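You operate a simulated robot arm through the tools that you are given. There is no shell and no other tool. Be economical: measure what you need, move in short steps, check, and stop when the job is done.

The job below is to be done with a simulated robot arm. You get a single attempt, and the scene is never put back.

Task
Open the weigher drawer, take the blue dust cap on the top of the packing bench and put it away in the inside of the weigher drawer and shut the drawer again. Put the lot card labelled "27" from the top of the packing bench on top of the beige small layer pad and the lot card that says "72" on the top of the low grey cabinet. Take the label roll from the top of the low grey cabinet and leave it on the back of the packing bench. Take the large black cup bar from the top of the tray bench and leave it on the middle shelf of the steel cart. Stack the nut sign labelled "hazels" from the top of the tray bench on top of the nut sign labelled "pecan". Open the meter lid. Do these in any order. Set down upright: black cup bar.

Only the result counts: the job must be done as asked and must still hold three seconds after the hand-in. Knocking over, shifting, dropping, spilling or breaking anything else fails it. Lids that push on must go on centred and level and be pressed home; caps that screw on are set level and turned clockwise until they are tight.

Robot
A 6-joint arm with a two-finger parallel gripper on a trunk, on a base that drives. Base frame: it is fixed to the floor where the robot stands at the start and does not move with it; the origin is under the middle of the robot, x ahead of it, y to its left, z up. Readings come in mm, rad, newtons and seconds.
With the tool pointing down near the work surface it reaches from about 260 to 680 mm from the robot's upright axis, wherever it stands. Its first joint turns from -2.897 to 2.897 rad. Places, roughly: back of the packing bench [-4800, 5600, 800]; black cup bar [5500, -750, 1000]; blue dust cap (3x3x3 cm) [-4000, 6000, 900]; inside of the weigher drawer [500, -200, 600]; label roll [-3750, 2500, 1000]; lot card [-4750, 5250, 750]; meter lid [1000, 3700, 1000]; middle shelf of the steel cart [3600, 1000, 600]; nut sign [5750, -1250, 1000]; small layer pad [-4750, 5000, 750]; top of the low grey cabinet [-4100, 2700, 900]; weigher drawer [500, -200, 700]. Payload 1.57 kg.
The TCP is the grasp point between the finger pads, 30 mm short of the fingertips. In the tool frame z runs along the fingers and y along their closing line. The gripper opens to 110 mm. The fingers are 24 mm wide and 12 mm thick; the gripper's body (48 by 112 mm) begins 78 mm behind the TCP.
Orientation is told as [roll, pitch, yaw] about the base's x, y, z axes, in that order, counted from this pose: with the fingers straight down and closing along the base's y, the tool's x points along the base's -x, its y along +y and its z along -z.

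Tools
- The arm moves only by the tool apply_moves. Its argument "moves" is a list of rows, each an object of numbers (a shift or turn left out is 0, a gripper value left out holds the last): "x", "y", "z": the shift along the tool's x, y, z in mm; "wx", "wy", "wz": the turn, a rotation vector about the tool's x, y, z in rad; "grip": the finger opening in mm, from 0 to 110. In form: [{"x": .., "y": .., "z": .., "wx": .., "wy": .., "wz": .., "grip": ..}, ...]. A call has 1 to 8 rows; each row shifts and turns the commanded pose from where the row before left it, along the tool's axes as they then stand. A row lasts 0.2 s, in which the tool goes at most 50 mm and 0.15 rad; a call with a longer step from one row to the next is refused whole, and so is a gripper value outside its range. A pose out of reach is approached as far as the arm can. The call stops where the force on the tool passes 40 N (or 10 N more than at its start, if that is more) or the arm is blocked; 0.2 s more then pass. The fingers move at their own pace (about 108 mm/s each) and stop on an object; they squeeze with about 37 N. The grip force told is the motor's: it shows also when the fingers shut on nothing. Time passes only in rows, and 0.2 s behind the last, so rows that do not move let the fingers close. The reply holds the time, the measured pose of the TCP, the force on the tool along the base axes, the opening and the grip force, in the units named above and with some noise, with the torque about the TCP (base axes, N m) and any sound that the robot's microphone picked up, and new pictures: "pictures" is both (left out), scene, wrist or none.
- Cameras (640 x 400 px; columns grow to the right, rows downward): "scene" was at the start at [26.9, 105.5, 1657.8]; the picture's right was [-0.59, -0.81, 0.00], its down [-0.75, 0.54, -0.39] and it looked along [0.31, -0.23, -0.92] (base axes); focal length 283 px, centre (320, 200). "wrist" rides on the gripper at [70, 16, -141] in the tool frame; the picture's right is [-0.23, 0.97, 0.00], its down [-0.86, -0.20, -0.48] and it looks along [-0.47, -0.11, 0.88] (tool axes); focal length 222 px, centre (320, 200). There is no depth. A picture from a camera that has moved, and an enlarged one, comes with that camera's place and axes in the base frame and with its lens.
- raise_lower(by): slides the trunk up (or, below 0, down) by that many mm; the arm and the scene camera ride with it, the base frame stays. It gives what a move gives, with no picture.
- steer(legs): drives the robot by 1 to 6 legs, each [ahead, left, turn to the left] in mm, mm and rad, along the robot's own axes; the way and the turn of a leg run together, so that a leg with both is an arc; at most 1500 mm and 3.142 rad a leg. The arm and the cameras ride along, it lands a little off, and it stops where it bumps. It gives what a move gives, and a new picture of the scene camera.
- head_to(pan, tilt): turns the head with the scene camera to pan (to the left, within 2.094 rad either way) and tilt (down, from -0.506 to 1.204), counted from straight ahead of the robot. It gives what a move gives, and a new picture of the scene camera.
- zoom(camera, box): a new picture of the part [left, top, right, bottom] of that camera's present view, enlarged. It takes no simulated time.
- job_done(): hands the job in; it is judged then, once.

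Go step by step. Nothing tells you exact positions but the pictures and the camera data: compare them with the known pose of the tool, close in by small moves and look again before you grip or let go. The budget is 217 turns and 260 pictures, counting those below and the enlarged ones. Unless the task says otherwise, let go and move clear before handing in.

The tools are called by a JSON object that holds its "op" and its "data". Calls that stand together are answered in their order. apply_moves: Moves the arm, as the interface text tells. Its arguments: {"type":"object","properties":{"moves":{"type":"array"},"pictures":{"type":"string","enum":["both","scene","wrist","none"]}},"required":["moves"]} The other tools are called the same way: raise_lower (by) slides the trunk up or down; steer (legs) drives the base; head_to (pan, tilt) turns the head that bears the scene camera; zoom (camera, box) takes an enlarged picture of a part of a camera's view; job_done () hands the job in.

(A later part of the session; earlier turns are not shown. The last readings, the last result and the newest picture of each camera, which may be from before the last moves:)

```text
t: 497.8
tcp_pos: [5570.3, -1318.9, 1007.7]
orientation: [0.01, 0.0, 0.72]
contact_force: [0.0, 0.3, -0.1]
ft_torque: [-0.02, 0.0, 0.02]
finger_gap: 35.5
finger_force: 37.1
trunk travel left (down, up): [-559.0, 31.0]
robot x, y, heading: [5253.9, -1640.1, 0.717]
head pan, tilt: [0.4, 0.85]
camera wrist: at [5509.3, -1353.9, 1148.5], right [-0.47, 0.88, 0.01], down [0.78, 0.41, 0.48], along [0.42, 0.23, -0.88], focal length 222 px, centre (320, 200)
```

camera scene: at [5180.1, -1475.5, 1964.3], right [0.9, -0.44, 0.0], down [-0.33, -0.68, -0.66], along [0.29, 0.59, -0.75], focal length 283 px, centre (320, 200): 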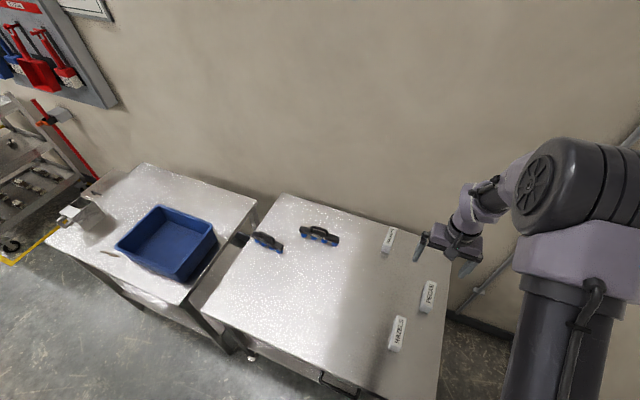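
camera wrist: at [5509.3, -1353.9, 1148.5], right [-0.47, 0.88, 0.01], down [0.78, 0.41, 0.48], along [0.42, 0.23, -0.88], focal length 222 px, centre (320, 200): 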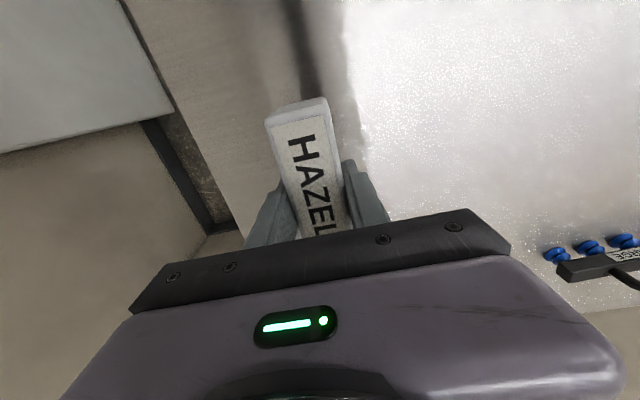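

HAZELS is gripped. Before stacking I need a precise fix on PECAN, so I rise and offset to view it past the held block.

{"op": "apply_moves", "data": {"moves": [{"z": -45}, {"z": -45}, {"z": -45}, {"z": -45}, {"z": -45}, {"x": -30, "y": 30}, {"x": -30, "y": 30}, {"y": 30}]}}

{"op": "zoom", "data": {"camera": "wrist", "box": [190, 120, 350, 220]}}

{"op": "zoom", "data": {"camera": "scene", "box": [350, 220, 510, 380]}}

```text
t: 499.6
tcp_pos: [5557.5, -1212.3, 1232.2]
orientation: [0.011, -0.001, 0.721]
contact_force: [0.4, 0.5, -1.3]
ft_torque: [-0.03, -0.01, 0.05]
finger_gap: 35.6
finger_force: 37.3
trunk travel left (down, up): [-559.0, 31.0]
robot x, y, heading: [5253.5, -1637.3, 0.715]
head pan, tilt: [0.4, 0.85]
camera scene: at [5177.0, -1474.8, 1964.1], right [0.9, -0.44, 0.0], down [-0.33, -0.68, -0.66], along [0.29, 0.59, -0.75], focal length 283 px, centre (320, 200)
camera wrist: at [5496.6, -1246.9, 1374.1], right [-0.47, 0.88, 0.01], down [0.78, 0.41, 0.48], along [0.42, 0.23, -0.88], focal length 222 px, centre (320, 200)
```

scene: 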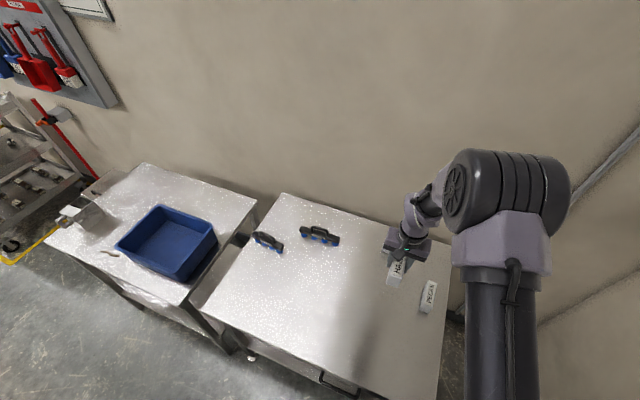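
wrist: 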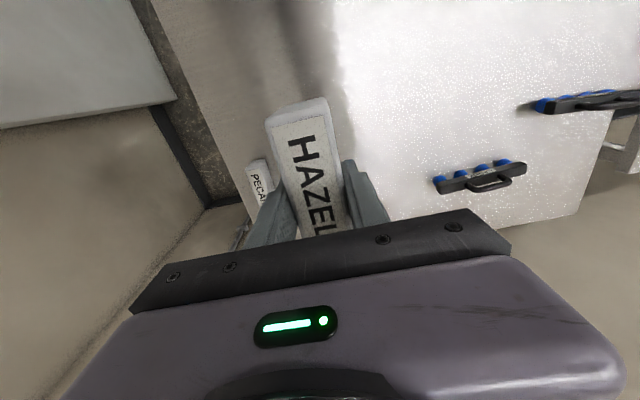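

```text
4.00 times, centred on (270, 170) of wrist
camera zoom: at [5496.6, -1246.9, 1374.1], right [-0.47, 0.88, 0.01], down [0.78, 0.41, 0.48], along [0.42, 0.23, -0.88], focal length 888 px, centre (520, 320)
```

zoom: 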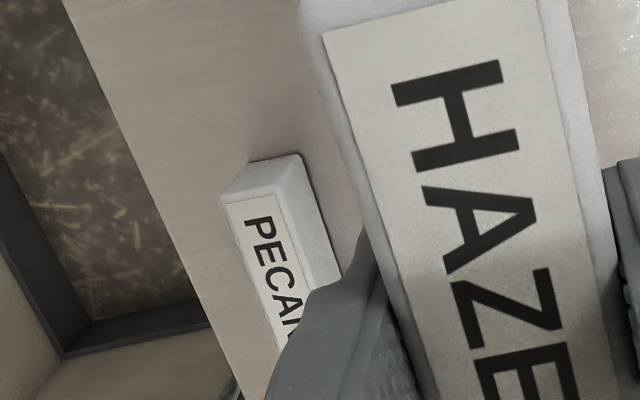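

```text
2.50 times, centred on (430, 300) of scene
camera zoom: at [5177.0, -1474.8, 1964.1], right [0.9, -0.44, 0.0], down [-0.33, -0.68, -0.66], along [0.29, 0.59, -0.75], focal length 708 px, centre (45, -50)
```

zoom: 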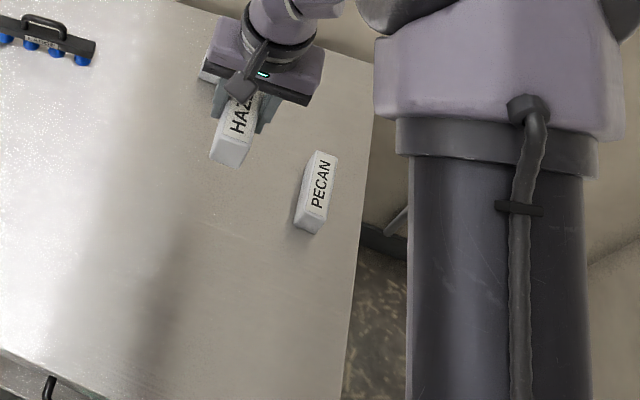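

PECAN's centre fits (5766, -1261) with its axis about 4° off mine. Moving over it with that yaw correction, then lowering with the trunk.

{"op": "apply_moves", "data": {"moves": [{"x": -26, "y": -35, "wz": 0.08}, {"x": -26, "y": -35}, {"x": -26, "y": -35}, {"x": -26, "y": -35}, {"x": -25, "y": -34}, {}], "pictures": "none"}}

```text
t: 500.9
tcp_pos: [5767.3, -1273.1, 1229.0]
orientation: [0.012, 0.001, 0.64]
contact_force: [0.5, 0.6, -1.1]
ft_torque: [-0.04, 0.0, -0.03]
finger_gap: 35.4
finger_force: 37.5
trunk travel left (down, up): [-559.0, 31.0]
robot x, y, heading: [5249.0, -1637.5, 0.718]
head pan, tilt: [0.4, 0.85]
```

{"op": "apply_moves", "data": {"moves": [{"x": -10.4, "y": 11.1}, {}], "pictures": "none"}}

{"op": "raise_lower", "data": {"by": -255}}

{"op": "apply_moves", "data": {"moves": [{}]}}

{"op": "zoom", "data": {"camera": "scene", "box": [360, 170, 520, 290]}}

```text
t: 501.6
tcp_pos: [5769.1, -1259.5, 1229.8]
orientation: [0.014, 0.002, 0.639]
contact_force: [-0.1, -0.3, -1.7]
ft_torque: [0.03, -0.04, -0.02]
finger_gap: 35.3
finger_force: 36.7
trunk travel left (down, up): [-559.0, 31.0]
robot x, y, heading: [5249.6, -1637.2, 0.716]
head pan, tilt: [0.4, 0.85]
```

```text
t: 504.2
tcp_pos: [5769.2, -1259.3, 976.0]
orientation: [0.011, 0.002, 0.641]
contact_force: [-0.2, -0.2, -0.7]
ft_torque: [-0.01, 0.01, 0.0]
finger_gap: 35.5
finger_force: 37.1
trunk travel left (down, up): [-304.0, 286.0]
robot x, y, heading: [5252.5, -1639.5, 0.714]
head pan, tilt: [0.4, 0.85]
```

```text
t: 504.6
tcp_pos: [5768.3, -1258.6, 975.2]
orientation: [0.011, 0.0, 0.639]
contact_force: [0.1, -0.3, -1.3]
ft_torque: [0.04, 0.01, -0.03]
finger_gap: 35.4
finger_force: 37.3
trunk travel left (down, up): [-304.0, 286.0]
robot x, y, heading: [5250.6, -1640.4, 0.72]
head pan, tilt: [0.4, 0.85]
camera scene: at [5178.9, -1475.5, 1709.3], right [0.9, -0.44, 0.0], down [-0.33, -0.68, -0.66], along [0.29, 0.59, -0.75], focal length 283 px, centre (320, 200)
camera wrist: at [5705.3, -1288.2, 1116.6], right [-0.4, 0.92, 0.01], down [0.81, 0.35, 0.48], along [0.43, 0.2, -0.88], focal length 222 px, centre (320, 200)
```

scene: 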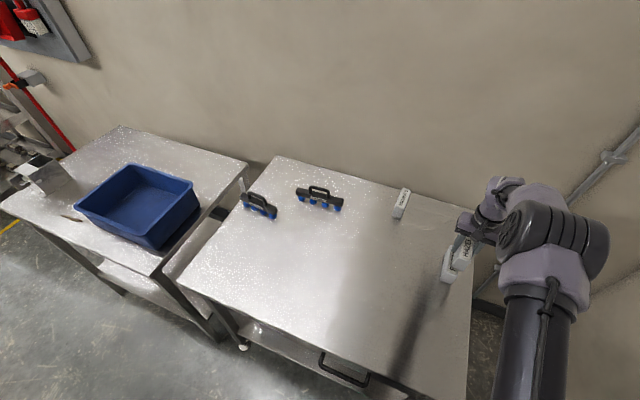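
wrist: 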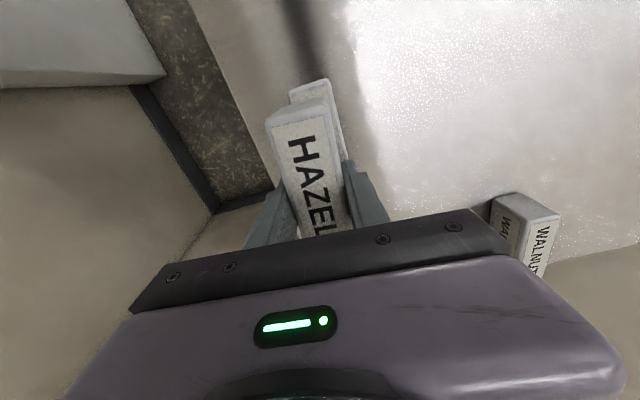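

```text
3.33 times, centred on (440, 230) of scene
camera zoom: at [5178.9, -1475.5, 1709.3], right [0.9, -0.44, 0.0], down [-0.33, -0.68, -0.66], along [0.29, 0.59, -0.75], focal length 944 px, centre (-80, 100)
```

zoom: 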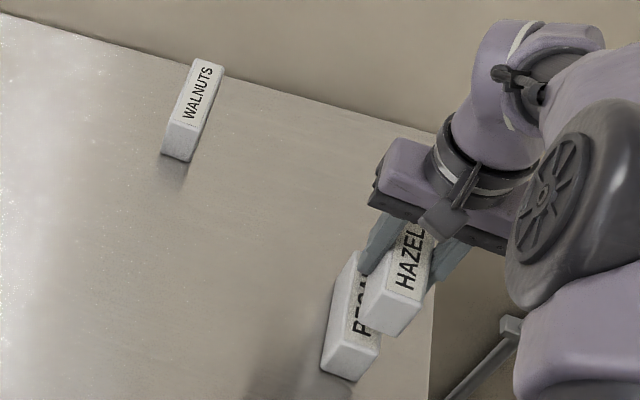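

{"op": "apply_moves", "data": {"moves": [{"y": 3}, {}], "pictures": "none"}}

{"op": "raise_lower", "data": {"by": -32}}

{"op": "zoom", "data": {"camera": "wrist", "box": [230, 70, 390, 230]}}

{"op": "zoom", "data": {"camera": "scene", "box": [400, 190, 500, 300]}}

```text
t: 505.2
tcp_pos: [5767.0, -1255.9, 975.6]
orientation: [0.011, 0.001, 0.639]
contact_force: [0.5, 0.5, -0.8]
ft_torque: [0.04, 0.0, -0.02]
finger_gap: 35.3
finger_force: 36.9
trunk travel left (down, up): [-304.0, 286.0]
robot x, y, heading: [5251.4, -1637.8, 0.714]
head pan, tilt: [0.4, 0.85]
```

```text
t: 505.9
tcp_pos: [5768.4, -1256.0, 946.7]
orientation: [0.011, -0.008, 0.637]
contact_force: [0.2, -0.7, 17.0]
ft_torque: [-0.2, 0.0, -0.16]
finger_gap: 35.8
finger_force: 36.9
trunk travel left (down, up): [-272.0, 318.0]
robot x, y, heading: [5255.7, -1636.4, 0.718]
head pan, tilt: [0.4, 0.85]
stopped: the force on the tool passed its limit at 48 N (the readings are from after the stop); the commanded pose is now the measured one
```

```text
2.50 times, centred on (310, 150) of wrist
camera zoom: at [5703.8, -1285.9, 1088.8], right [-0.4, 0.92, 0.01], down [0.81, 0.34, 0.48], along [0.44, 0.2, -0.87], focal length 555 px, centre (345, 325)
```

zoom: 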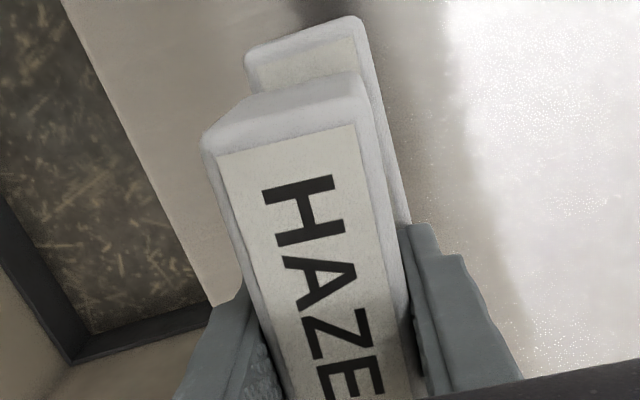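

```text
3.64 times, centred on (450, 245) of scene
camera zoom: at [5176.7, -1477.2, 1676.6], right [0.9, -0.44, 0.0], down [-0.33, -0.67, -0.66], along [0.29, 0.59, -0.75], focal length 1030 px, centre (-153, 36)
```

zoom: 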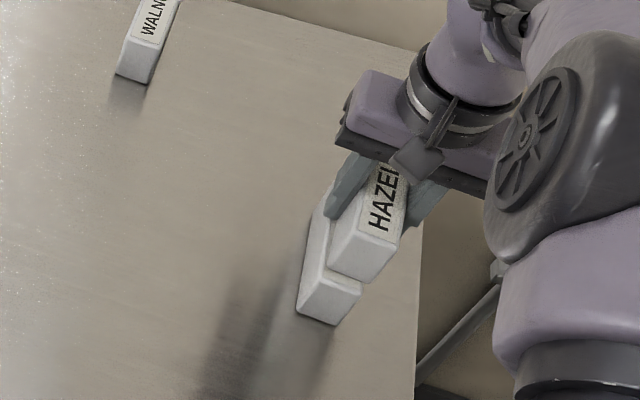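

Contact at 947 (blocks are ~50 mm tall). PECAN sticks out ~15 mm toward me and ~4 mm left, so I'll lift slightly, correct, and set down again.

{"op": "raise_lower", "data": {"by": 10}}

{"op": "apply_moves", "data": {"moves": [{"x": 13, "y": 4}, {}], "pictures": "none"}}

{"op": "zoom", "data": {"camera": "wrist", "box": [230, 70, 390, 230]}}

{"op": "zoom", "data": {"camera": "scene", "box": [400, 190, 500, 300]}}

```text
t: 506.5
tcp_pos: [5768.8, -1254.6, 955.4]
orientation: [0.01, -0.003, 0.639]
contact_force: [0.4, -0.2, -1.0]
ft_torque: [0.02, 0.02, -0.01]
finger_gap: 35.4
finger_force: 37.7
trunk travel left (down, up): [-282.0, 308.0]
robot x, y, heading: [5253.3, -1639.7, 0.72]
head pan, tilt: [0.4, 0.85]
```

```text
t: 507.1
tcp_pos: [5755.7, -1260.4, 955.9]
orientation: [0.009, -0.004, 0.639]
contact_force: [-0.1, 0.3, -1.0]
ft_torque: [0.02, 0.01, 0.01]
finger_gap: 35.6
finger_force: 37.0
trunk travel left (down, up): [-282.0, 308.0]
robot x, y, heading: [5251.1, -1639.1, 0.714]
head pan, tilt: [0.4, 0.85]
```

```text
2.50 times, centred on (310, 150) of wrist
camera zoom: at [5692.1, -1289.8, 1096.7], right [-0.4, 0.92, 0.01], down [0.81, 0.34, 0.48], along [0.44, 0.2, -0.88], focal length 555 px, centre (345, 325)
```

zoom: 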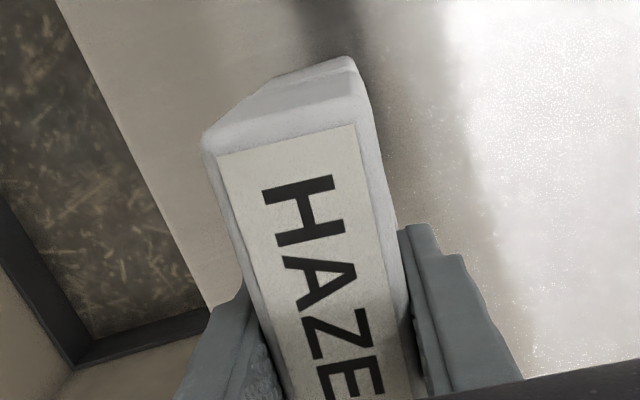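

```text
3.64 times, centred on (450, 245) of scene
camera zoom: at [5179.2, -1475.4, 1686.5], right [0.9, -0.44, 0.0], down [-0.33, -0.68, -0.66], along [0.29, 0.59, -0.75], focal length 1030 px, centre (-153, 36)
```

zoom: 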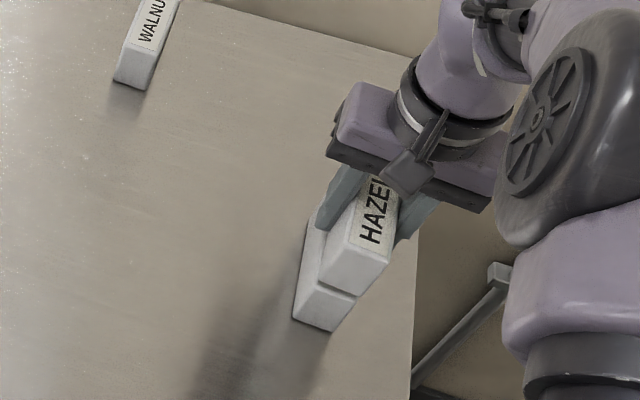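

{"op": "apply_moves", "data": {"moves": [{"y": 3}, {}], "pictures": "none"}}

{"op": "raise_lower", "data": {"by": -8}}

{"op": "zoom", "data": {"camera": "scene", "box": [400, 190, 500, 300]}}

```text
t: 507.7
tcp_pos: [5754.8, -1258.1, 955.9]
orientation: [0.01, -0.006, 0.639]
contact_force: [-0.3, -0.1, -1.7]
ft_torque: [-0.02, -0.01, 0.01]
finger_gap: 35.4
finger_force: 36.5
trunk travel left (down, up): [-282.0, 308.0]
robot x, y, heading: [5249.6, -1635.0, 0.716]
head pan, tilt: [0.4, 0.85]
```

```text
t: 508.3
tcp_pos: [5754.1, -1258.5, 947.2]
orientation: [0.011, -0.007, 0.638]
contact_force: [-0.5, 0.7, 6.4]
ft_torque: [0.07, -0.29, 0.02]
finger_gap: 35.5
finger_force: 36.6
trunk travel left (down, up): [-274.0, 316.0]
robot x, y, heading: [5255.0, -1638.6, 0.718]
head pan, tilt: [0.4, 0.85]
```

```text
3.64 times, centred on (450, 245) of scene
camera zoom: at [5178.4, -1476.0, 1678.6], right [0.9, -0.44, 0.0], down [-0.33, -0.68, -0.66], along [0.29, 0.59, -0.75], focal length 1030 px, centre (-153, 36)
```

zoom: 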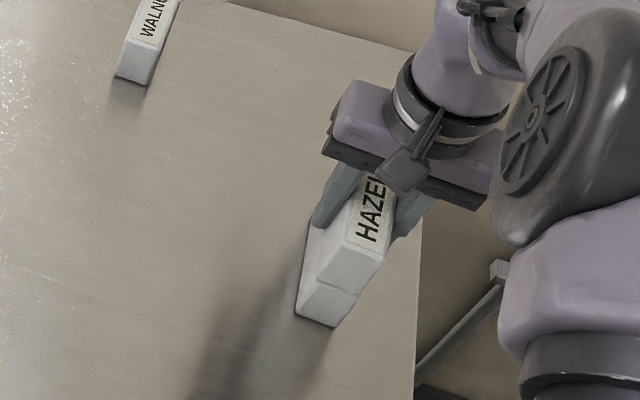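

Nicely aligned with light contact (6 N). Release and lift.

{"op": "apply_moves", "data": {"moves": [{"grip": 62}, {}], "pictures": "none"}}

{"op": "raise_lower", "data": {"by": 250}}

{"op": "apply_moves", "data": {"moves": [{"x": 45}, {"x": 45}, {"x": 45}, {"x": 45, "wz": -0.08}, {}]}}

```text
t: 508.9
tcp_pos: [5754.8, -1257.3, 946.3]
orientation: [0.01, -0.006, 0.638]
contact_force: [0.9, 0.7, 1.0]
ft_torque: [-0.05, -0.04, 0.0]
finger_gap: 62.0
finger_force: 0.0
trunk travel left (down, up): [-274.0, 316.0]
robot x, y, heading: [5252.5, -1636.3, 0.719]
head pan, tilt: [0.4, 0.85]
```

```text
t: 511.5
tcp_pos: [5753.0, -1256.8, 1197.7]
orientation: [0.011, -0.005, 0.639]
contact_force: [1.1, 0.7, -0.8]
ft_torque: [-0.02, 0.05, -0.04]
finger_gap: 62.0
finger_force: 0.0
trunk travel left (down, up): [-524.0, 66.0]
robot x, y, heading: [5251.3, -1635.6, 0.717]
head pan, tilt: [0.4, 0.85]
```

```text
t: 512.7
tcp_pos: [5608.5, -1364.4, 1197.3]
orientation: [0.012, -0.003, 0.718]
contact_force: [0.1, 0.3, 0.3]
ft_torque: [0.0, 0.0, -0.01]
finger_gap: 62.1
finger_force: 0.0
trunk travel left (down, up): [-524.0, 66.0]
robot x, y, heading: [5248.9, -1635.3, 0.719]
head pan, tilt: [0.4, 0.85]
camera scene: at [5180.0, -1474.7, 1928.5], right [0.9, -0.44, 0.0], down [-0.33, -0.68, -0.66], along [0.29, 0.59, -0.75], focal length 283 px, centre (320, 200)
camera wrist: at [5547.6, -1400.2, 1336.7], right [-0.47, 0.88, 0.01], down [0.78, 0.41, 0.48], along [0.42, 0.24, -0.88], focal length 222 px, centre (320, 200)
```

scene: 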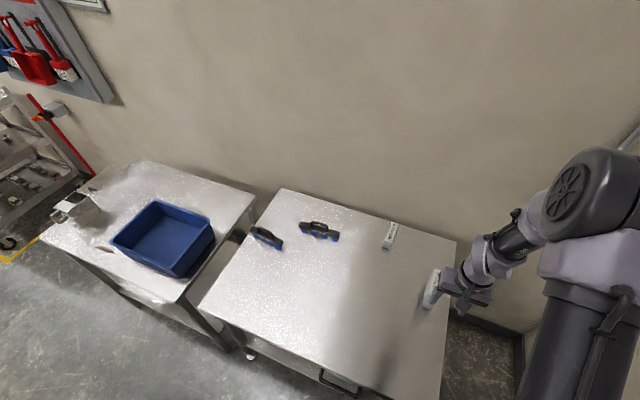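
wrist: 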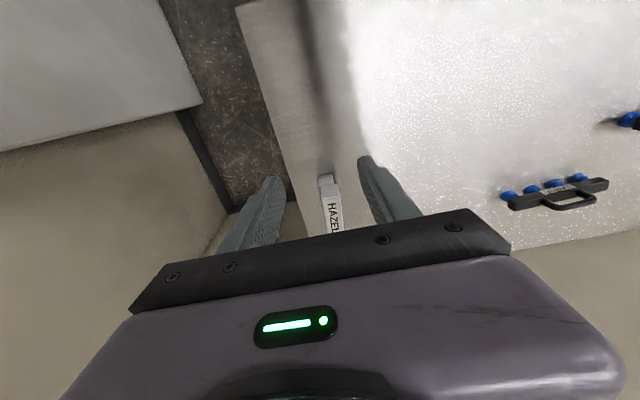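

HAZELS is stacked on PECAN. For the cup bar and the cart's middle shelf I'll need a horizontal tool; I back off, shift left, and rotate the gripper.

{"op": "steer", "data": {"legs": [[-250, 0, 0], [0, 445, 0]]}}

{"op": "apply_moves", "data": {"moves": [{"wz": -0.143}, {"wz": -0.143}, {"wz": -0.143}, {"wz": -0.143}, {"wz": -0.143}, {"wz": -0.143}, {"wz": -0.143}, {"wz": -0.143}], "pictures": "none"}}

{"op": "apply_moves", "data": {"moves": [{"wz": -0.143}, {"wz": -0.143}, {"wz": -0.141}, {"wx": 0.143}, {"wx": 0.143}, {"wx": 0.143}, {"wx": 0.143}, {"wx": 0.143}], "pictures": "none"}}

{"op": "apply_moves", "data": {"moves": [{"wx": 0.143}, {"wx": 0.143}, {"wx": 0.143}, {"wx": 0.143}, {"wx": 0.143}, {"wx": 0.141}, {}]}}

```text
t: 516.8
tcp_pos: [5127.1, -1194.2, 1197.4]
orientation: [0.01, -0.005, 0.718]
contact_force: [0.4, -0.5, 1.2]
ft_torque: [-0.01, -0.03, -0.01]
finger_gap: 61.8
finger_force: 0.0
trunk travel left (down, up): [-524.0, 66.0]
robot x, y, heading: [4769.3, -1466.2, 0.719]
head pan, tilt: [0.4, 0.85]
camera scene: at [4697.6, -1303.9, 1928.5], right [0.9, -0.44, 0.0], down [-0.33, -0.68, -0.66], along [0.29, 0.59, -0.75], focal length 283 px, centre (320, 200)
```

scene: 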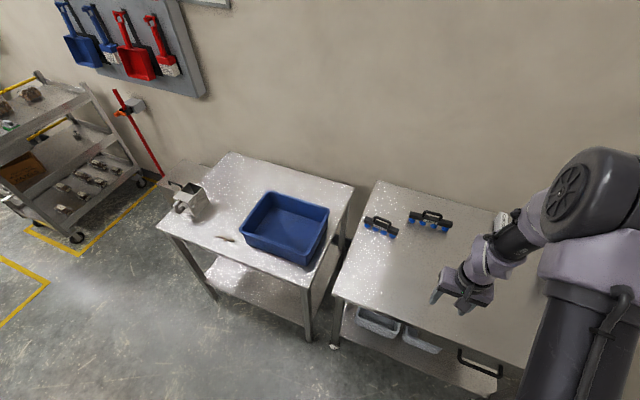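

```text
t: 518.6
tcp_pos: [5128.3, -1193.8, 1196.1]
orientation: [-0.001, -0.011, 1.866]
contact_force: [-0.3, 0.2, 0.7]
ft_torque: [0.02, 0.0, 0.0]
finger_gap: 62.3
finger_force: 0.0
trunk travel left (down, up): [-524.0, 66.0]
robot x, y, heading: [4770.4, -1467.7, 0.721]
head pan, tilt: [0.4, 0.85]
```

```text
t: 520.4
tcp_pos: [5133.0, -1202.2, 1195.0]
orientation: [-0.657, 0.024, 2.283]
contact_force: [0.7, 0.5, -0.1]
ft_torque: [-0.03, -0.01, 0.04]
finger_gap: 61.7
finger_force: 0.0
out of reach, approached as far as the arm can: row 5
trunk travel left (down, up): [-524.0, 66.0]
robot x, y, heading: [4770.0, -1463.3, 0.715]
head pan, tilt: [0.4, 0.85]
```

```text
t: 522.0
tcp_pos: [5157.7, -1196.2, 1192.3]
orientation: [-1.511, 0.024, 2.284]
contact_force: [0.2, 0.4, -0.2]
ft_torque: [-0.02, -0.02, 0.02]
finger_gap: 62.2
finger_force: 0.0
out of reach, approached as far as the arm can: row 6
trunk travel left (down, up): [-524.0, 66.0]
robot x, y, heading: [4772.3, -1465.9, 0.718]
head pan, tilt: [0.4, 0.85]
camera scene: at [4696.8, -1303.6, 1928.5], right [0.9, -0.44, 0.0], down [-0.33, -0.68, -0.66], along [0.29, 0.59, -0.75], focal length 283 px, centre (320, 200)
camera wrist: at [5096.7, -1342.3, 1186.4], right [-0.18, 0.11, -0.98], down [-0.92, 0.35, 0.21], along [0.36, 0.93, 0.04], focal length 222 px, centre (320, 200)
```

scene: 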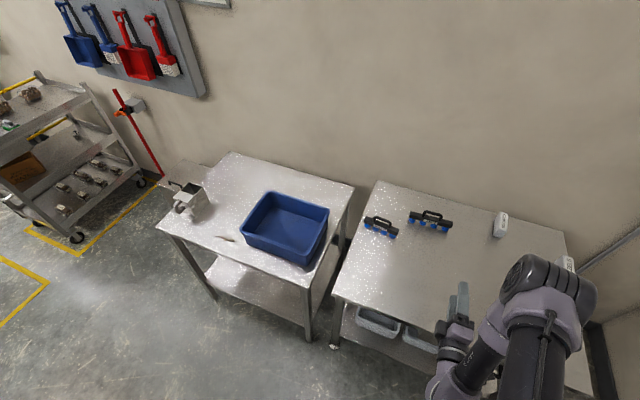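
wrist: 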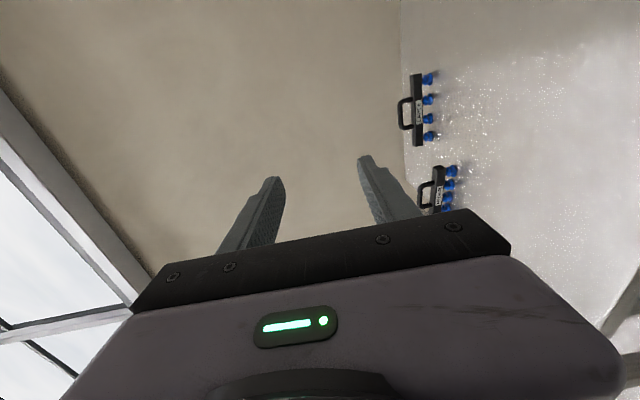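

{"op": "zoom", "data": {"camera": "wrist", "box": [370, 50, 490, 225]}}

{"op": "zoom", "data": {"camera": "scene", "box": [350, 190, 470, 250]}}

```text
2.29 times, centred on (430, 138) of wrist
camera zoom: at [5096.7, -1342.3, 1186.4], right [-0.18, 0.11, -0.98], down [-0.92, 0.35, 0.21], along [0.36, 0.93, 0.04], focal length 508 px, centre (69, 343)
```

zoom: 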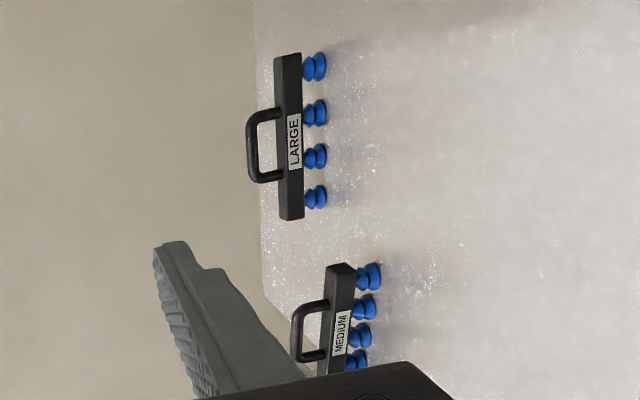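

```text
5.33 times, centred on (410, 220) of scene
camera zoom: at [4696.8, -1303.6, 1928.5], right [0.9, -0.44, 0.0], down [-0.33, -0.68, -0.66], along [0.29, 0.59, -0.75], focal length 1510 px, centre (-160, 93)
```

zoom: 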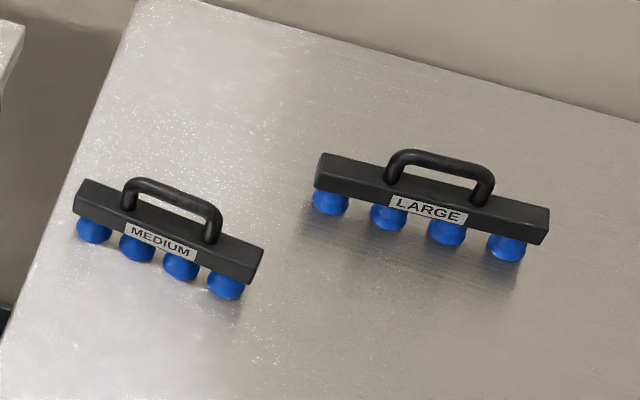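

Handle bar of the LARGE cup bar is near (5504, -814, 937). I'll move closer, raise the arm relative to the trunk and line up in front of the handle.

{"op": "steer", "data": {"legs": [[170, 10, 0]]}}

{"op": "apply_moves", "data": {"moves": [{"x": -25, "y": -35}, {"x": -25, "y": -35}, {"y": -40}, {"y": -40}, {}], "pictures": "none"}}

{"op": "raise_lower", "data": {"by": -350}}

{"op": "apply_moves", "data": {"moves": [{"grip": 40}, {}]}}

```text
t: 523.5
tcp_pos: [5280.8, -1077.3, 1192.4]
orientation: [-1.508, 0.026, 2.284]
contact_force: [-0.3, -0.3, 0.4]
ft_torque: [0.01, -0.01, 0.01]
finger_gap: 62.1
finger_force: 0.1
trunk travel left (down, up): [-524.0, 66.0]
robot x, y, heading: [4892.1, -1345.9, 0.712]
head pan, tilt: [0.4, 0.85]
camera scene: at [4819.6, -1184.8, 1928.5], right [0.9, -0.44, 0.0], down [-0.33, -0.68, -0.66], along [0.29, 0.59, -0.75], focal length 283 px, centre (320, 200)
```

scene: 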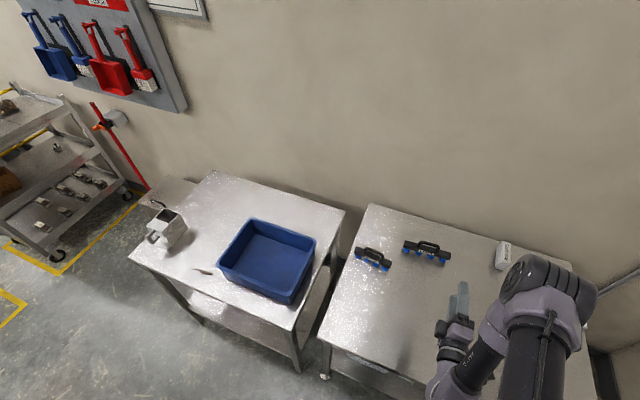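

```text
t: 524.7
tcp_pos: [5257.8, -1027.0, 1340.1]
orientation: [-1.508, 0.021, 2.283]
contact_force: [0.0, -0.3, -0.8]
ft_torque: [0.0, -0.01, 0.03]
finger_gap: 62.0
finger_force: 0.0
out of reach, approached as far as the arm can: row 1
trunk travel left (down, up): [-524.0, 66.0]
robot x, y, heading: [4889.2, -1347.9, 0.716]
head pan, tilt: [0.4, 0.85]
```

```text
t: 528.1
tcp_pos: [5257.4, -1026.9, 990.4]
orientation: [-1.509, 0.024, 2.284]
contact_force: [0.2, -0.2, 0.3]
ft_torque: [0.0, 0.01, 0.02]
finger_gap: 62.3
finger_force: 0.1
trunk travel left (down, up): [-174.0, 416.0]
robot x, y, heading: [4892.4, -1349.4, 0.72]
head pan, tilt: [0.4, 0.85]
```

```text
t: 528.7
tcp_pos: [5258.6, -1027.6, 990.9]
orientation: [-1.509, 0.023, 2.284]
contact_force: [-0.1, -0.6, -0.2]
ft_torque: [0.01, 0.03, 0.03]
finger_gap: 39.7
finger_force: 0.1
trunk travel left (down, up): [-174.0, 416.0]
robot x, y, heading: [4890.3, -1347.1, 0.715]
head pan, tilt: [0.4, 0.85]
camera scene: at [4818.7, -1185.7, 1578.6], right [0.9, -0.44, 0.0], down [-0.33, -0.67, -0.66], along [0.29, 0.59, -0.75], focal length 283 px, centre (320, 200)
camera wrist: at [5197.1, -1173.5, 985.0], right [-0.18, 0.12, -0.98], down [-0.92, 0.35, 0.21], along [0.36, 0.93, 0.04], focal length 222 px, centre (320, 200)
```

scene: 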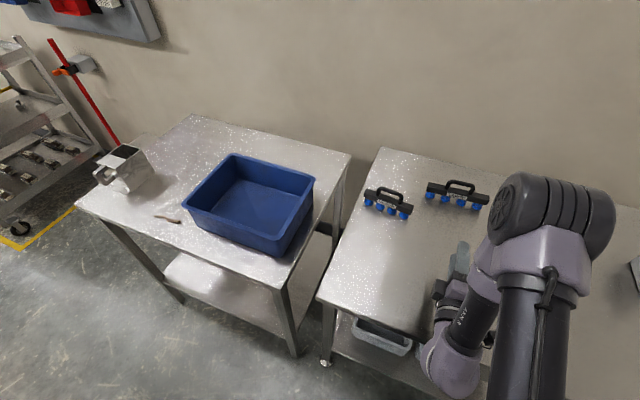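
wrist: 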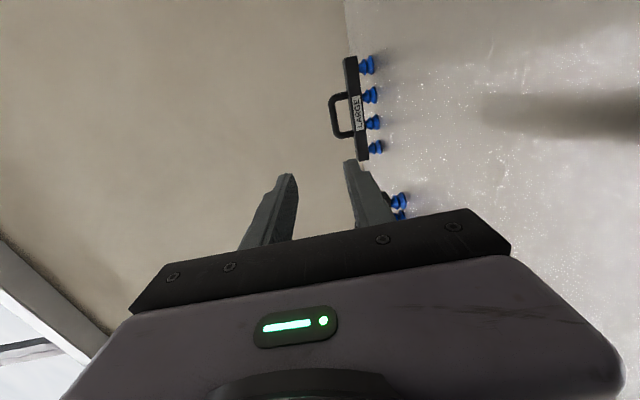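

{"op": "raise_lower", "data": {"by": -30}}

{"op": "apply_moves", "data": {"moves": [{"z": 45}, {"z": 45}, {"z": 45}, {"z": 45}, {"z": 40}, {"x": 3}, {}]}}

{"op": "zoom", "data": {"camera": "wrist", "box": [240, 60, 440, 240]}}

```text
t: 529.4
tcp_pos: [5257.5, -1028.1, 960.9]
orientation: [-1.509, 0.025, 2.285]
contact_force: [0.7, 0.9, 0.4]
ft_torque: [-0.01, 0.01, -0.03]
finger_gap: 40.0
finger_force: 0.1
trunk travel left (down, up): [-144.0, 446.0]
robot x, y, heading: [4893.0, -1346.9, 0.714]
head pan, tilt: [0.4, 0.85]
```

```text
t: 531.0
tcp_pos: [5425.5, -887.3, 946.2]
orientation: [-1.51, 0.026, 2.285]
contact_force: [0.5, 0.8, 0.6]
ft_torque: [-0.02, -0.01, -0.01]
finger_gap: 39.7
finger_force: 0.0
trunk travel left (down, up): [-144.0, 446.0]
robot x, y, heading: [4889.6, -1347.4, 0.711]
head pan, tilt: [0.4, 0.85]
camera scene: at [4818.7, -1185.7, 1548.6], right [0.9, -0.44, 0.0], down [-0.33, -0.67, -0.66], along [0.29, 0.59, -0.75], focal length 283 px, centre (320, 200)
camera wrist: at [5365.2, -1032.4, 940.8], right [-0.18, 0.12, -0.98], down [-0.91, 0.35, 0.21], along [0.36, 0.93, 0.04], focal length 222 px, centre (320, 200)
```

scene: 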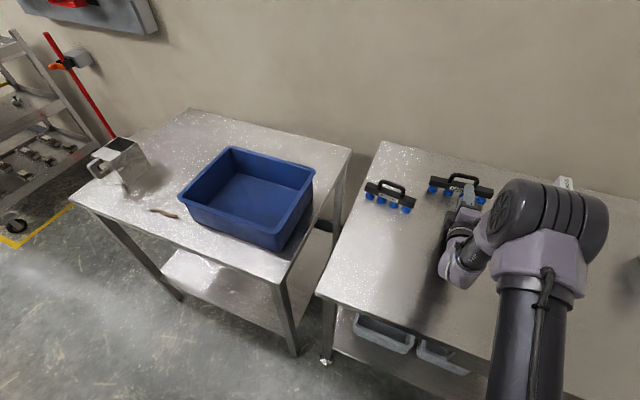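
wrist: 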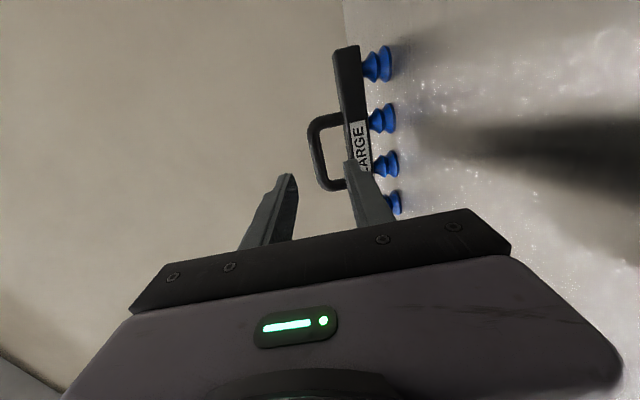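

```text
2.22 times, centred on (340, 150) of wrist
camera zoom: at [5365.2, -1032.4, 940.8], right [-0.18, 0.12, -0.98], down [-0.91, 0.35, 0.21], along [0.36, 0.93, 0.04], focal length 494 px, centre (276, 311)
```

zoom: 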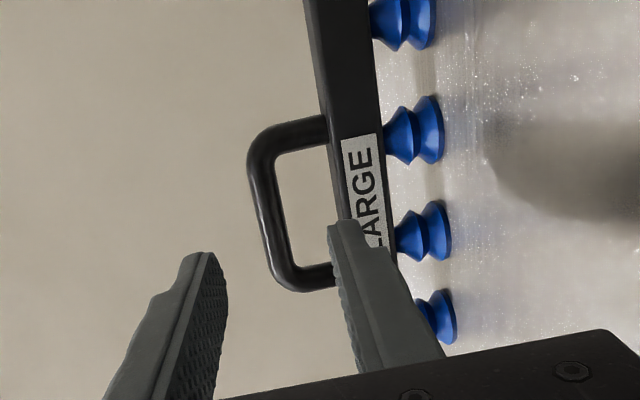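

{"op": "apply_moves", "data": {"moves": [{"grip": 22, "x": -4, "y": -4}, {}, {"z": 20}, {"z": 18}, {}], "pictures": "none"}}

{"op": "zoom", "data": {"camera": "wrist", "box": [240, 60, 440, 240]}}

```text
t: 532.2
tcp_pos: [5451.5, -858.3, 949.0]
orientation: [-1.51, 0.023, 2.285]
contact_force: [-0.4, 0.0, -0.2]
ft_torque: [0.0, -0.02, 0.0]
finger_gap: 22.0
finger_force: 0.1
trunk travel left (down, up): [-144.0, 446.0]
robot x, y, heading: [4895.8, -1347.4, 0.713]
head pan, tilt: [0.4, 0.85]
```

```text
2.22 times, centred on (340, 150) of wrist
camera zoom: at [5391.6, -1004.7, 942.9], right [-0.18, 0.12, -0.98], down [-0.92, 0.35, 0.21], along [0.36, 0.93, 0.04], focal length 494 px, centre (276, 311)
```

zoom: 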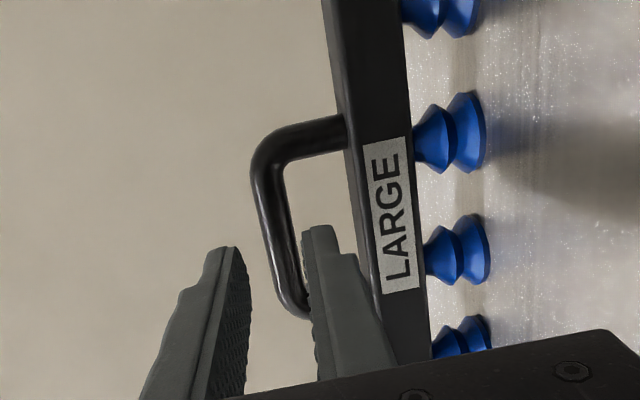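

{"op": "apply_moves", "data": {"moves": [{"z": 15}, {"z": 13}, {}], "pictures": "none"}}

{"op": "zoom", "data": {"camera": "wrist", "box": [240, 60, 440, 240]}}

```text
t: 533.0
tcp_pos: [5473.2, -840.4, 946.8]
orientation: [-1.509, 0.024, 2.285]
contact_force: [-0.6, 0.1, 0.2]
ft_torque: [0.03, 0.02, -0.03]
finger_gap: 22.2
finger_force: 0.0
trunk travel left (down, up): [-144.0, 446.0]
robot x, y, heading: [4892.6, -1349.0, 0.716]
head pan, tilt: [0.4, 0.85]
```

```text
2.22 times, centred on (340, 150) of wrist
camera zoom: at [5412.8, -986.4, 941.6], right [-0.18, 0.12, -0.98], down [-0.91, 0.35, 0.21], along [0.36, 0.93, 0.04], focal length 494 px, centre (276, 311)
```

zoom: 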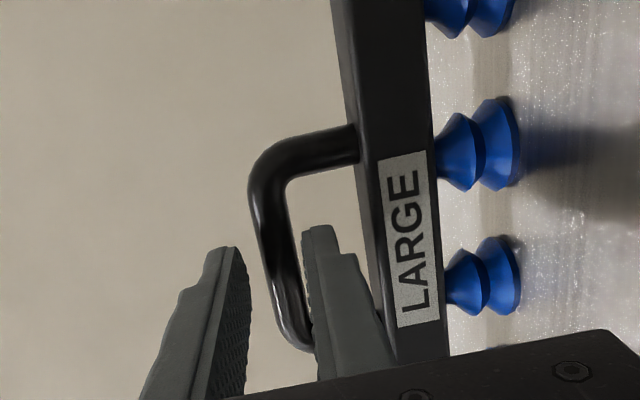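

{"op": "apply_moves", "data": {"moves": [{"z": 8}, {"z": 8}, {"z": 7}, {}], "pictures": "none"}}

{"op": "zoom", "data": {"camera": "wrist", "box": [240, 60, 440, 240]}}

```text
t: 534.0
tcp_pos: [5490.7, -825.5, 945.9]
orientation: [-1.509, 0.024, 2.285]
contact_force: [1.0, -0.7, 0.5]
ft_torque: [-0.03, 0.01, 0.0]
finger_gap: 22.0
finger_force: 0.0
trunk travel left (down, up): [-144.0, 446.0]
robot x, y, heading: [4891.2, -1350.9, 0.72]
head pan, tilt: [0.4, 0.85]
```

```text
2.22 times, centred on (340, 150) of wrist
camera zoom: at [5430.1, -971.2, 940.1], right [-0.18, 0.12, -0.98], down [-0.91, 0.35, 0.21], along [0.36, 0.93, 0.04], focal length 494 px, centre (276, 311)
```

zoom: 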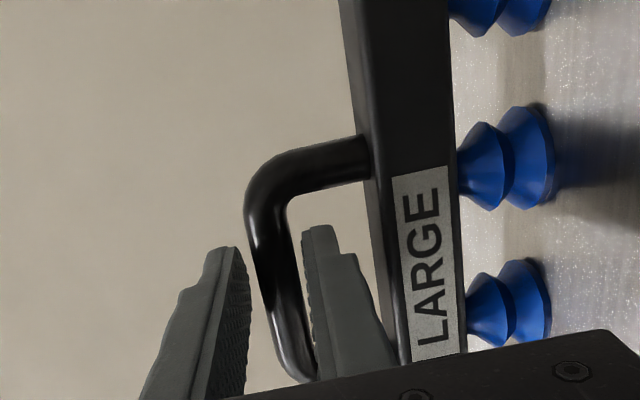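

{"op": "apply_moves", "data": {"moves": [{"grip": 0}, {}, {}], "pictures": "none"}}

{"op": "raise_lower", "data": {"by": 60}}

{"op": "apply_moves", "data": {"moves": [{}]}}

```text
t: 534.8
tcp_pos: [5490.7, -824.4, 945.6]
orientation: [-1.511, 0.022, 2.284]
contact_force: [-1.3, 1.0, 0.3]
ft_torque: [0.09, 0.09, 0.06]
finger_gap: 13.2
finger_force: 30.1
trunk travel left (down, up): [-144.0, 446.0]
robot x, y, heading: [4891.5, -1348.3, 0.712]
head pan, tilt: [0.4, 0.85]
```

```text
t: 535.8
tcp_pos: [5490.9, -825.3, 1006.3]
orientation: [-1.511, 0.022, 2.285]
contact_force: [1.8, -1.2, -3.0]
ft_torque: [0.0, 0.03, 0.0]
finger_gap: 13.3
finger_force: 30.2
trunk travel left (down, up): [-204.0, 386.0]
robot x, y, heading: [4890.7, -1349.4, 0.712]
head pan, tilt: [0.4, 0.85]
```

```text
t: 536.2
tcp_pos: [5490.0, -825.9, 1005.9]
orientation: [-1.51, 0.023, 2.284]
contact_force: [-0.6, 0.8, -3.6]
ft_torque: [-0.03, 0.04, 0.0]
finger_gap: 13.3
finger_force: 30.0
trunk travel left (down, up): [-204.0, 386.0]
robot x, y, heading: [4892.3, -1347.8, 0.716]
head pan, tilt: [0.4, 0.85]
camera scene: at [4819.1, -1185.4, 1608.5], right [0.9, -0.44, 0.0], down [-0.33, -0.68, -0.66], along [0.29, 0.59, -0.75], focal length 283 px, centre (320, 200)
camera wrist: at [5430.2, -971.0, 999.9], right [-0.18, 0.12, -0.98], down [-0.91, 0.35, 0.21], along [0.36, 0.93, 0.04], focal length 222 px, centre (320, 200)
```

scene: 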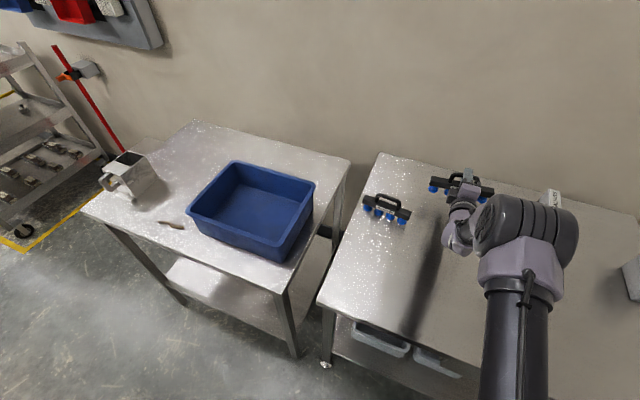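
wrist: 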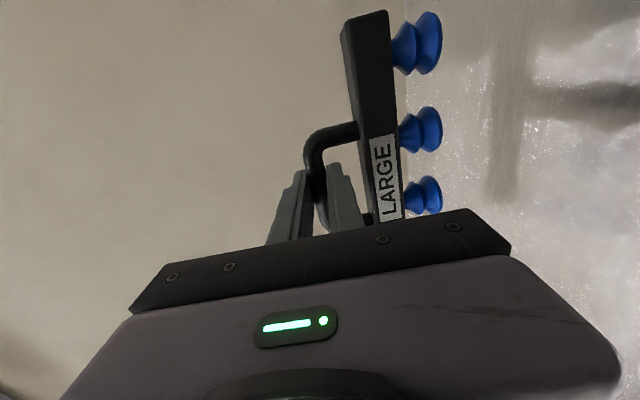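

Cup bar lifted. Backing away and moving over in front of the steel cart.

{"op": "steer", "data": {"legs": [[-600, 0, 0], [0, 1400, 0], [0, 1200, 0]]}}

{"op": "head_to", "data": {"pan": 0.3, "tilt": 0.5}}

{"op": "head_to", "data": {"pan": 0.0, "tilt": 0.6}}

```text
t: 550.4
tcp_pos: [3511.8, 573.7, 996.9]
orientation: [-1.492, 0.016, 2.247]
contact_force: [2.5, -10.4, -19.8]
ft_torque: [-0.67, -0.43, 0.01]
finger_gap: 13.6
finger_force: 30.0
trunk travel left (down, up): [-204.0, 386.0]
robot x, y, heading: [2895.7, 71.1, 0.706]
head pan, tilt: [0.4, 0.85]
stopped in leg 3: the force on the tool passed its limit at 67 N (the readings are from after the stop); the commanded pose is now the measured one
camera scene: at [2829.3, 233.6, 1608.6], right [0.89, -0.45, 0.0], down [-0.34, -0.67, -0.66], along [0.3, 0.59, -0.75], focal length 283 px, centre (320, 200)
```

scene: 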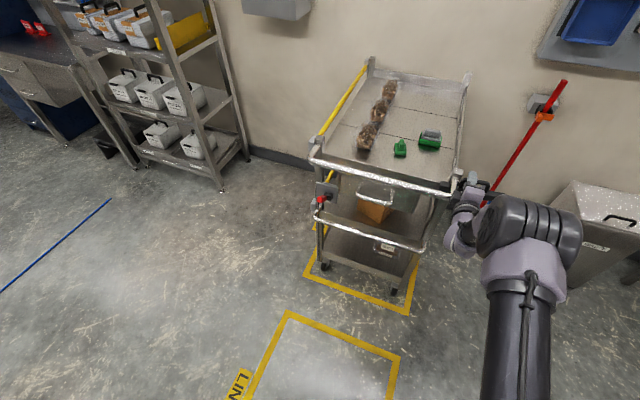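

```text
t: 551.3
tcp_pos: [3511.4, 576.4, 999.9]
orientation: [-1.497, 0.017, 2.247]
contact_force: [0.3, -20.2, -29.2]
ft_torque: [-1.1, -0.35, 0.19]
finger_gap: 15.4
finger_force: 31.3
trunk travel left (down, up): [-204.0, 386.0]
robot x, y, heading: [2894.5, 73.3, 0.704]
head pan, tilt: [0.3, 0.499]
camera scene: at [2842.5, 240.5, 1638.5], right [0.84, -0.54, 0.0], down [-0.26, -0.4, -0.88], along [0.47, 0.74, -0.48], focal length 283 px, centre (320, 200)
```

scene: 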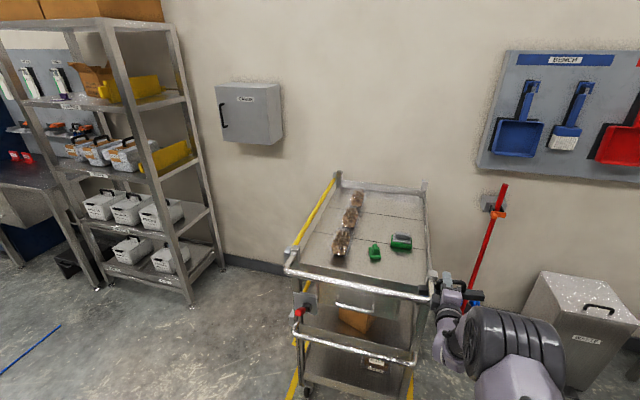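

```text
t: 552.1
tcp_pos: [3510.3, 576.6, 1001.2]
orientation: [-1.498, 0.016, 2.248]
contact_force: [-2.9, -21.9, -30.3]
ft_torque: [-1.1, -0.35, 0.23]
finger_gap: 15.9
finger_force: 31.5
trunk travel left (down, up): [-204.0, 386.0]
robot x, y, heading: [2896.3, 70.7, 0.705]
head pan, tilt: [0.0, 0.6]
camera scene: at [2860.9, 221.0, 1629.5], right [0.65, -0.76, 0.0], down [-0.43, -0.37, -0.82], along [0.63, 0.54, -0.57], focal length 283 px, centre (320, 200)
```

scene: 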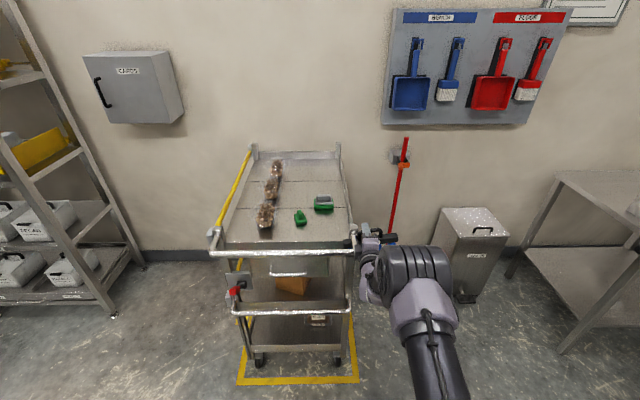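

The bar brushed the cart's side since the cart stands out from the wall. Moving right, clear of it, and then inspecting.

{"op": "steer", "data": {"legs": [[0, -120, 0]]}}

{"op": "steer", "data": {"legs": [[-500, 0, 0]]}}

{"op": "zoom", "data": {"camera": "scene", "box": [180, 110, 420, 290]}}

{"op": "zoom", "data": {"camera": "wrist", "box": [0, 0, 640, 400]}}

```text
t: 553.3
tcp_pos: [3587.3, 486.8, 1003.2]
orientation: [-1.503, 0.018, 2.249]
contact_force: [-0.1, -1.2, -2.8]
ft_torque: [0.01, 0.06, 0.06]
finger_gap: 13.4
finger_force: 30.0
trunk travel left (down, up): [-204.0, 386.0]
robot x, y, heading: [2970.9, -17.2, 0.705]
head pan, tilt: [0.0, 0.6]
camera scene: at [2936.1, 130.4, 1629.6], right [0.65, -0.76, 0.0], down [-0.43, -0.37, -0.82], along [0.63, 0.54, -0.57], focal length 283 px, centre (320, 200)
```

scene: 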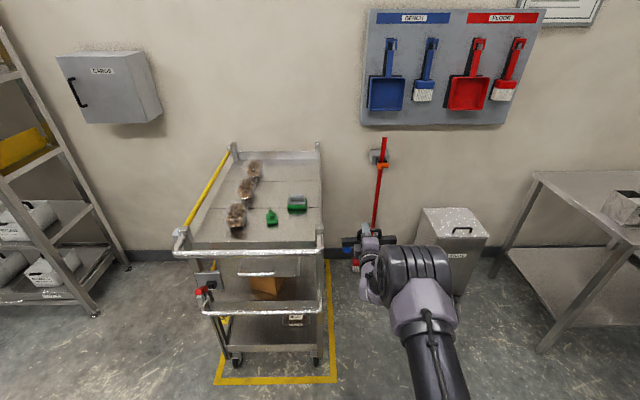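

```text
t: 556.2
tcp_pos: [3207.7, 163.4, 1003.4]
orientation: [-1.503, 0.019, 2.248]
contact_force: [1.0, -0.4, -2.2]
ft_torque: [-0.02, 0.07, -0.01]
finger_gap: 13.2
finger_force: 30.5
trunk travel left (down, up): [-204.0, 386.0]
robot x, y, heading: [2596.8, -340.4, 0.705]
head pan, tilt: [0.0, 0.6]
camera scene: at [2555.7, -192.1, 1629.5], right [0.65, -0.76, 0.0], down [-0.43, -0.37, -0.83], along [0.63, 0.53, -0.56], focal length 283 px, centre (320, 200)
```

scene: 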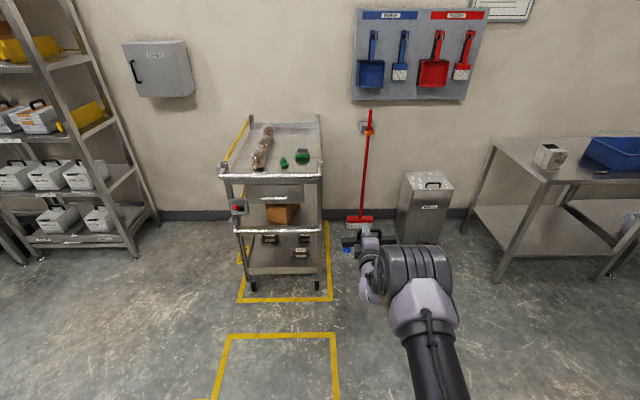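

```text
2.22 times, centred on (300, 200) of scene
camera zoom: at [2555.7, -192.1, 1629.5], right [0.65, -0.76, 0.0], down [-0.43, -0.37, -0.83], along [0.63, 0.53, -0.56], focal length 629 px, centre (364, 200)
```

zoom: 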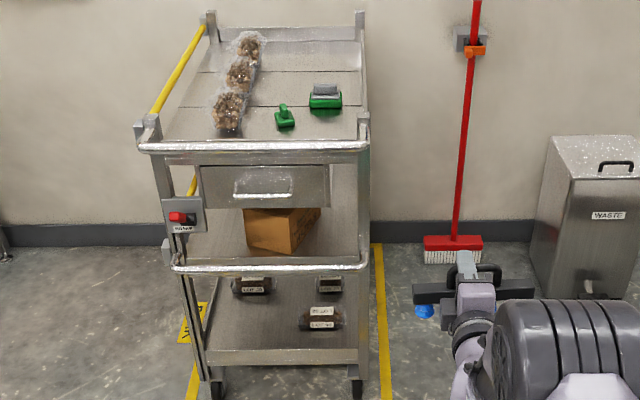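

```text
1.00 times, centred on (320, 200) of wrist (not enlarged: the box is as wide or as high as the picture)
camera zoom: at [3141.2, 19.2, 998.0], right [-0.18, 0.12, -0.98], down [-0.9, 0.38, 0.22], along [0.4, 0.92, 0.04], focal length 222 px, centre (320, 200)
```

zoom: 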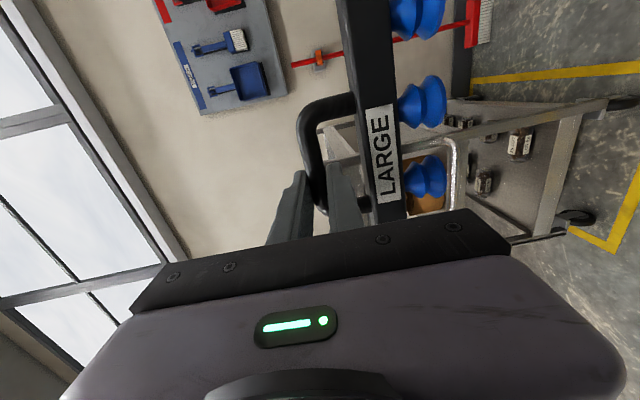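

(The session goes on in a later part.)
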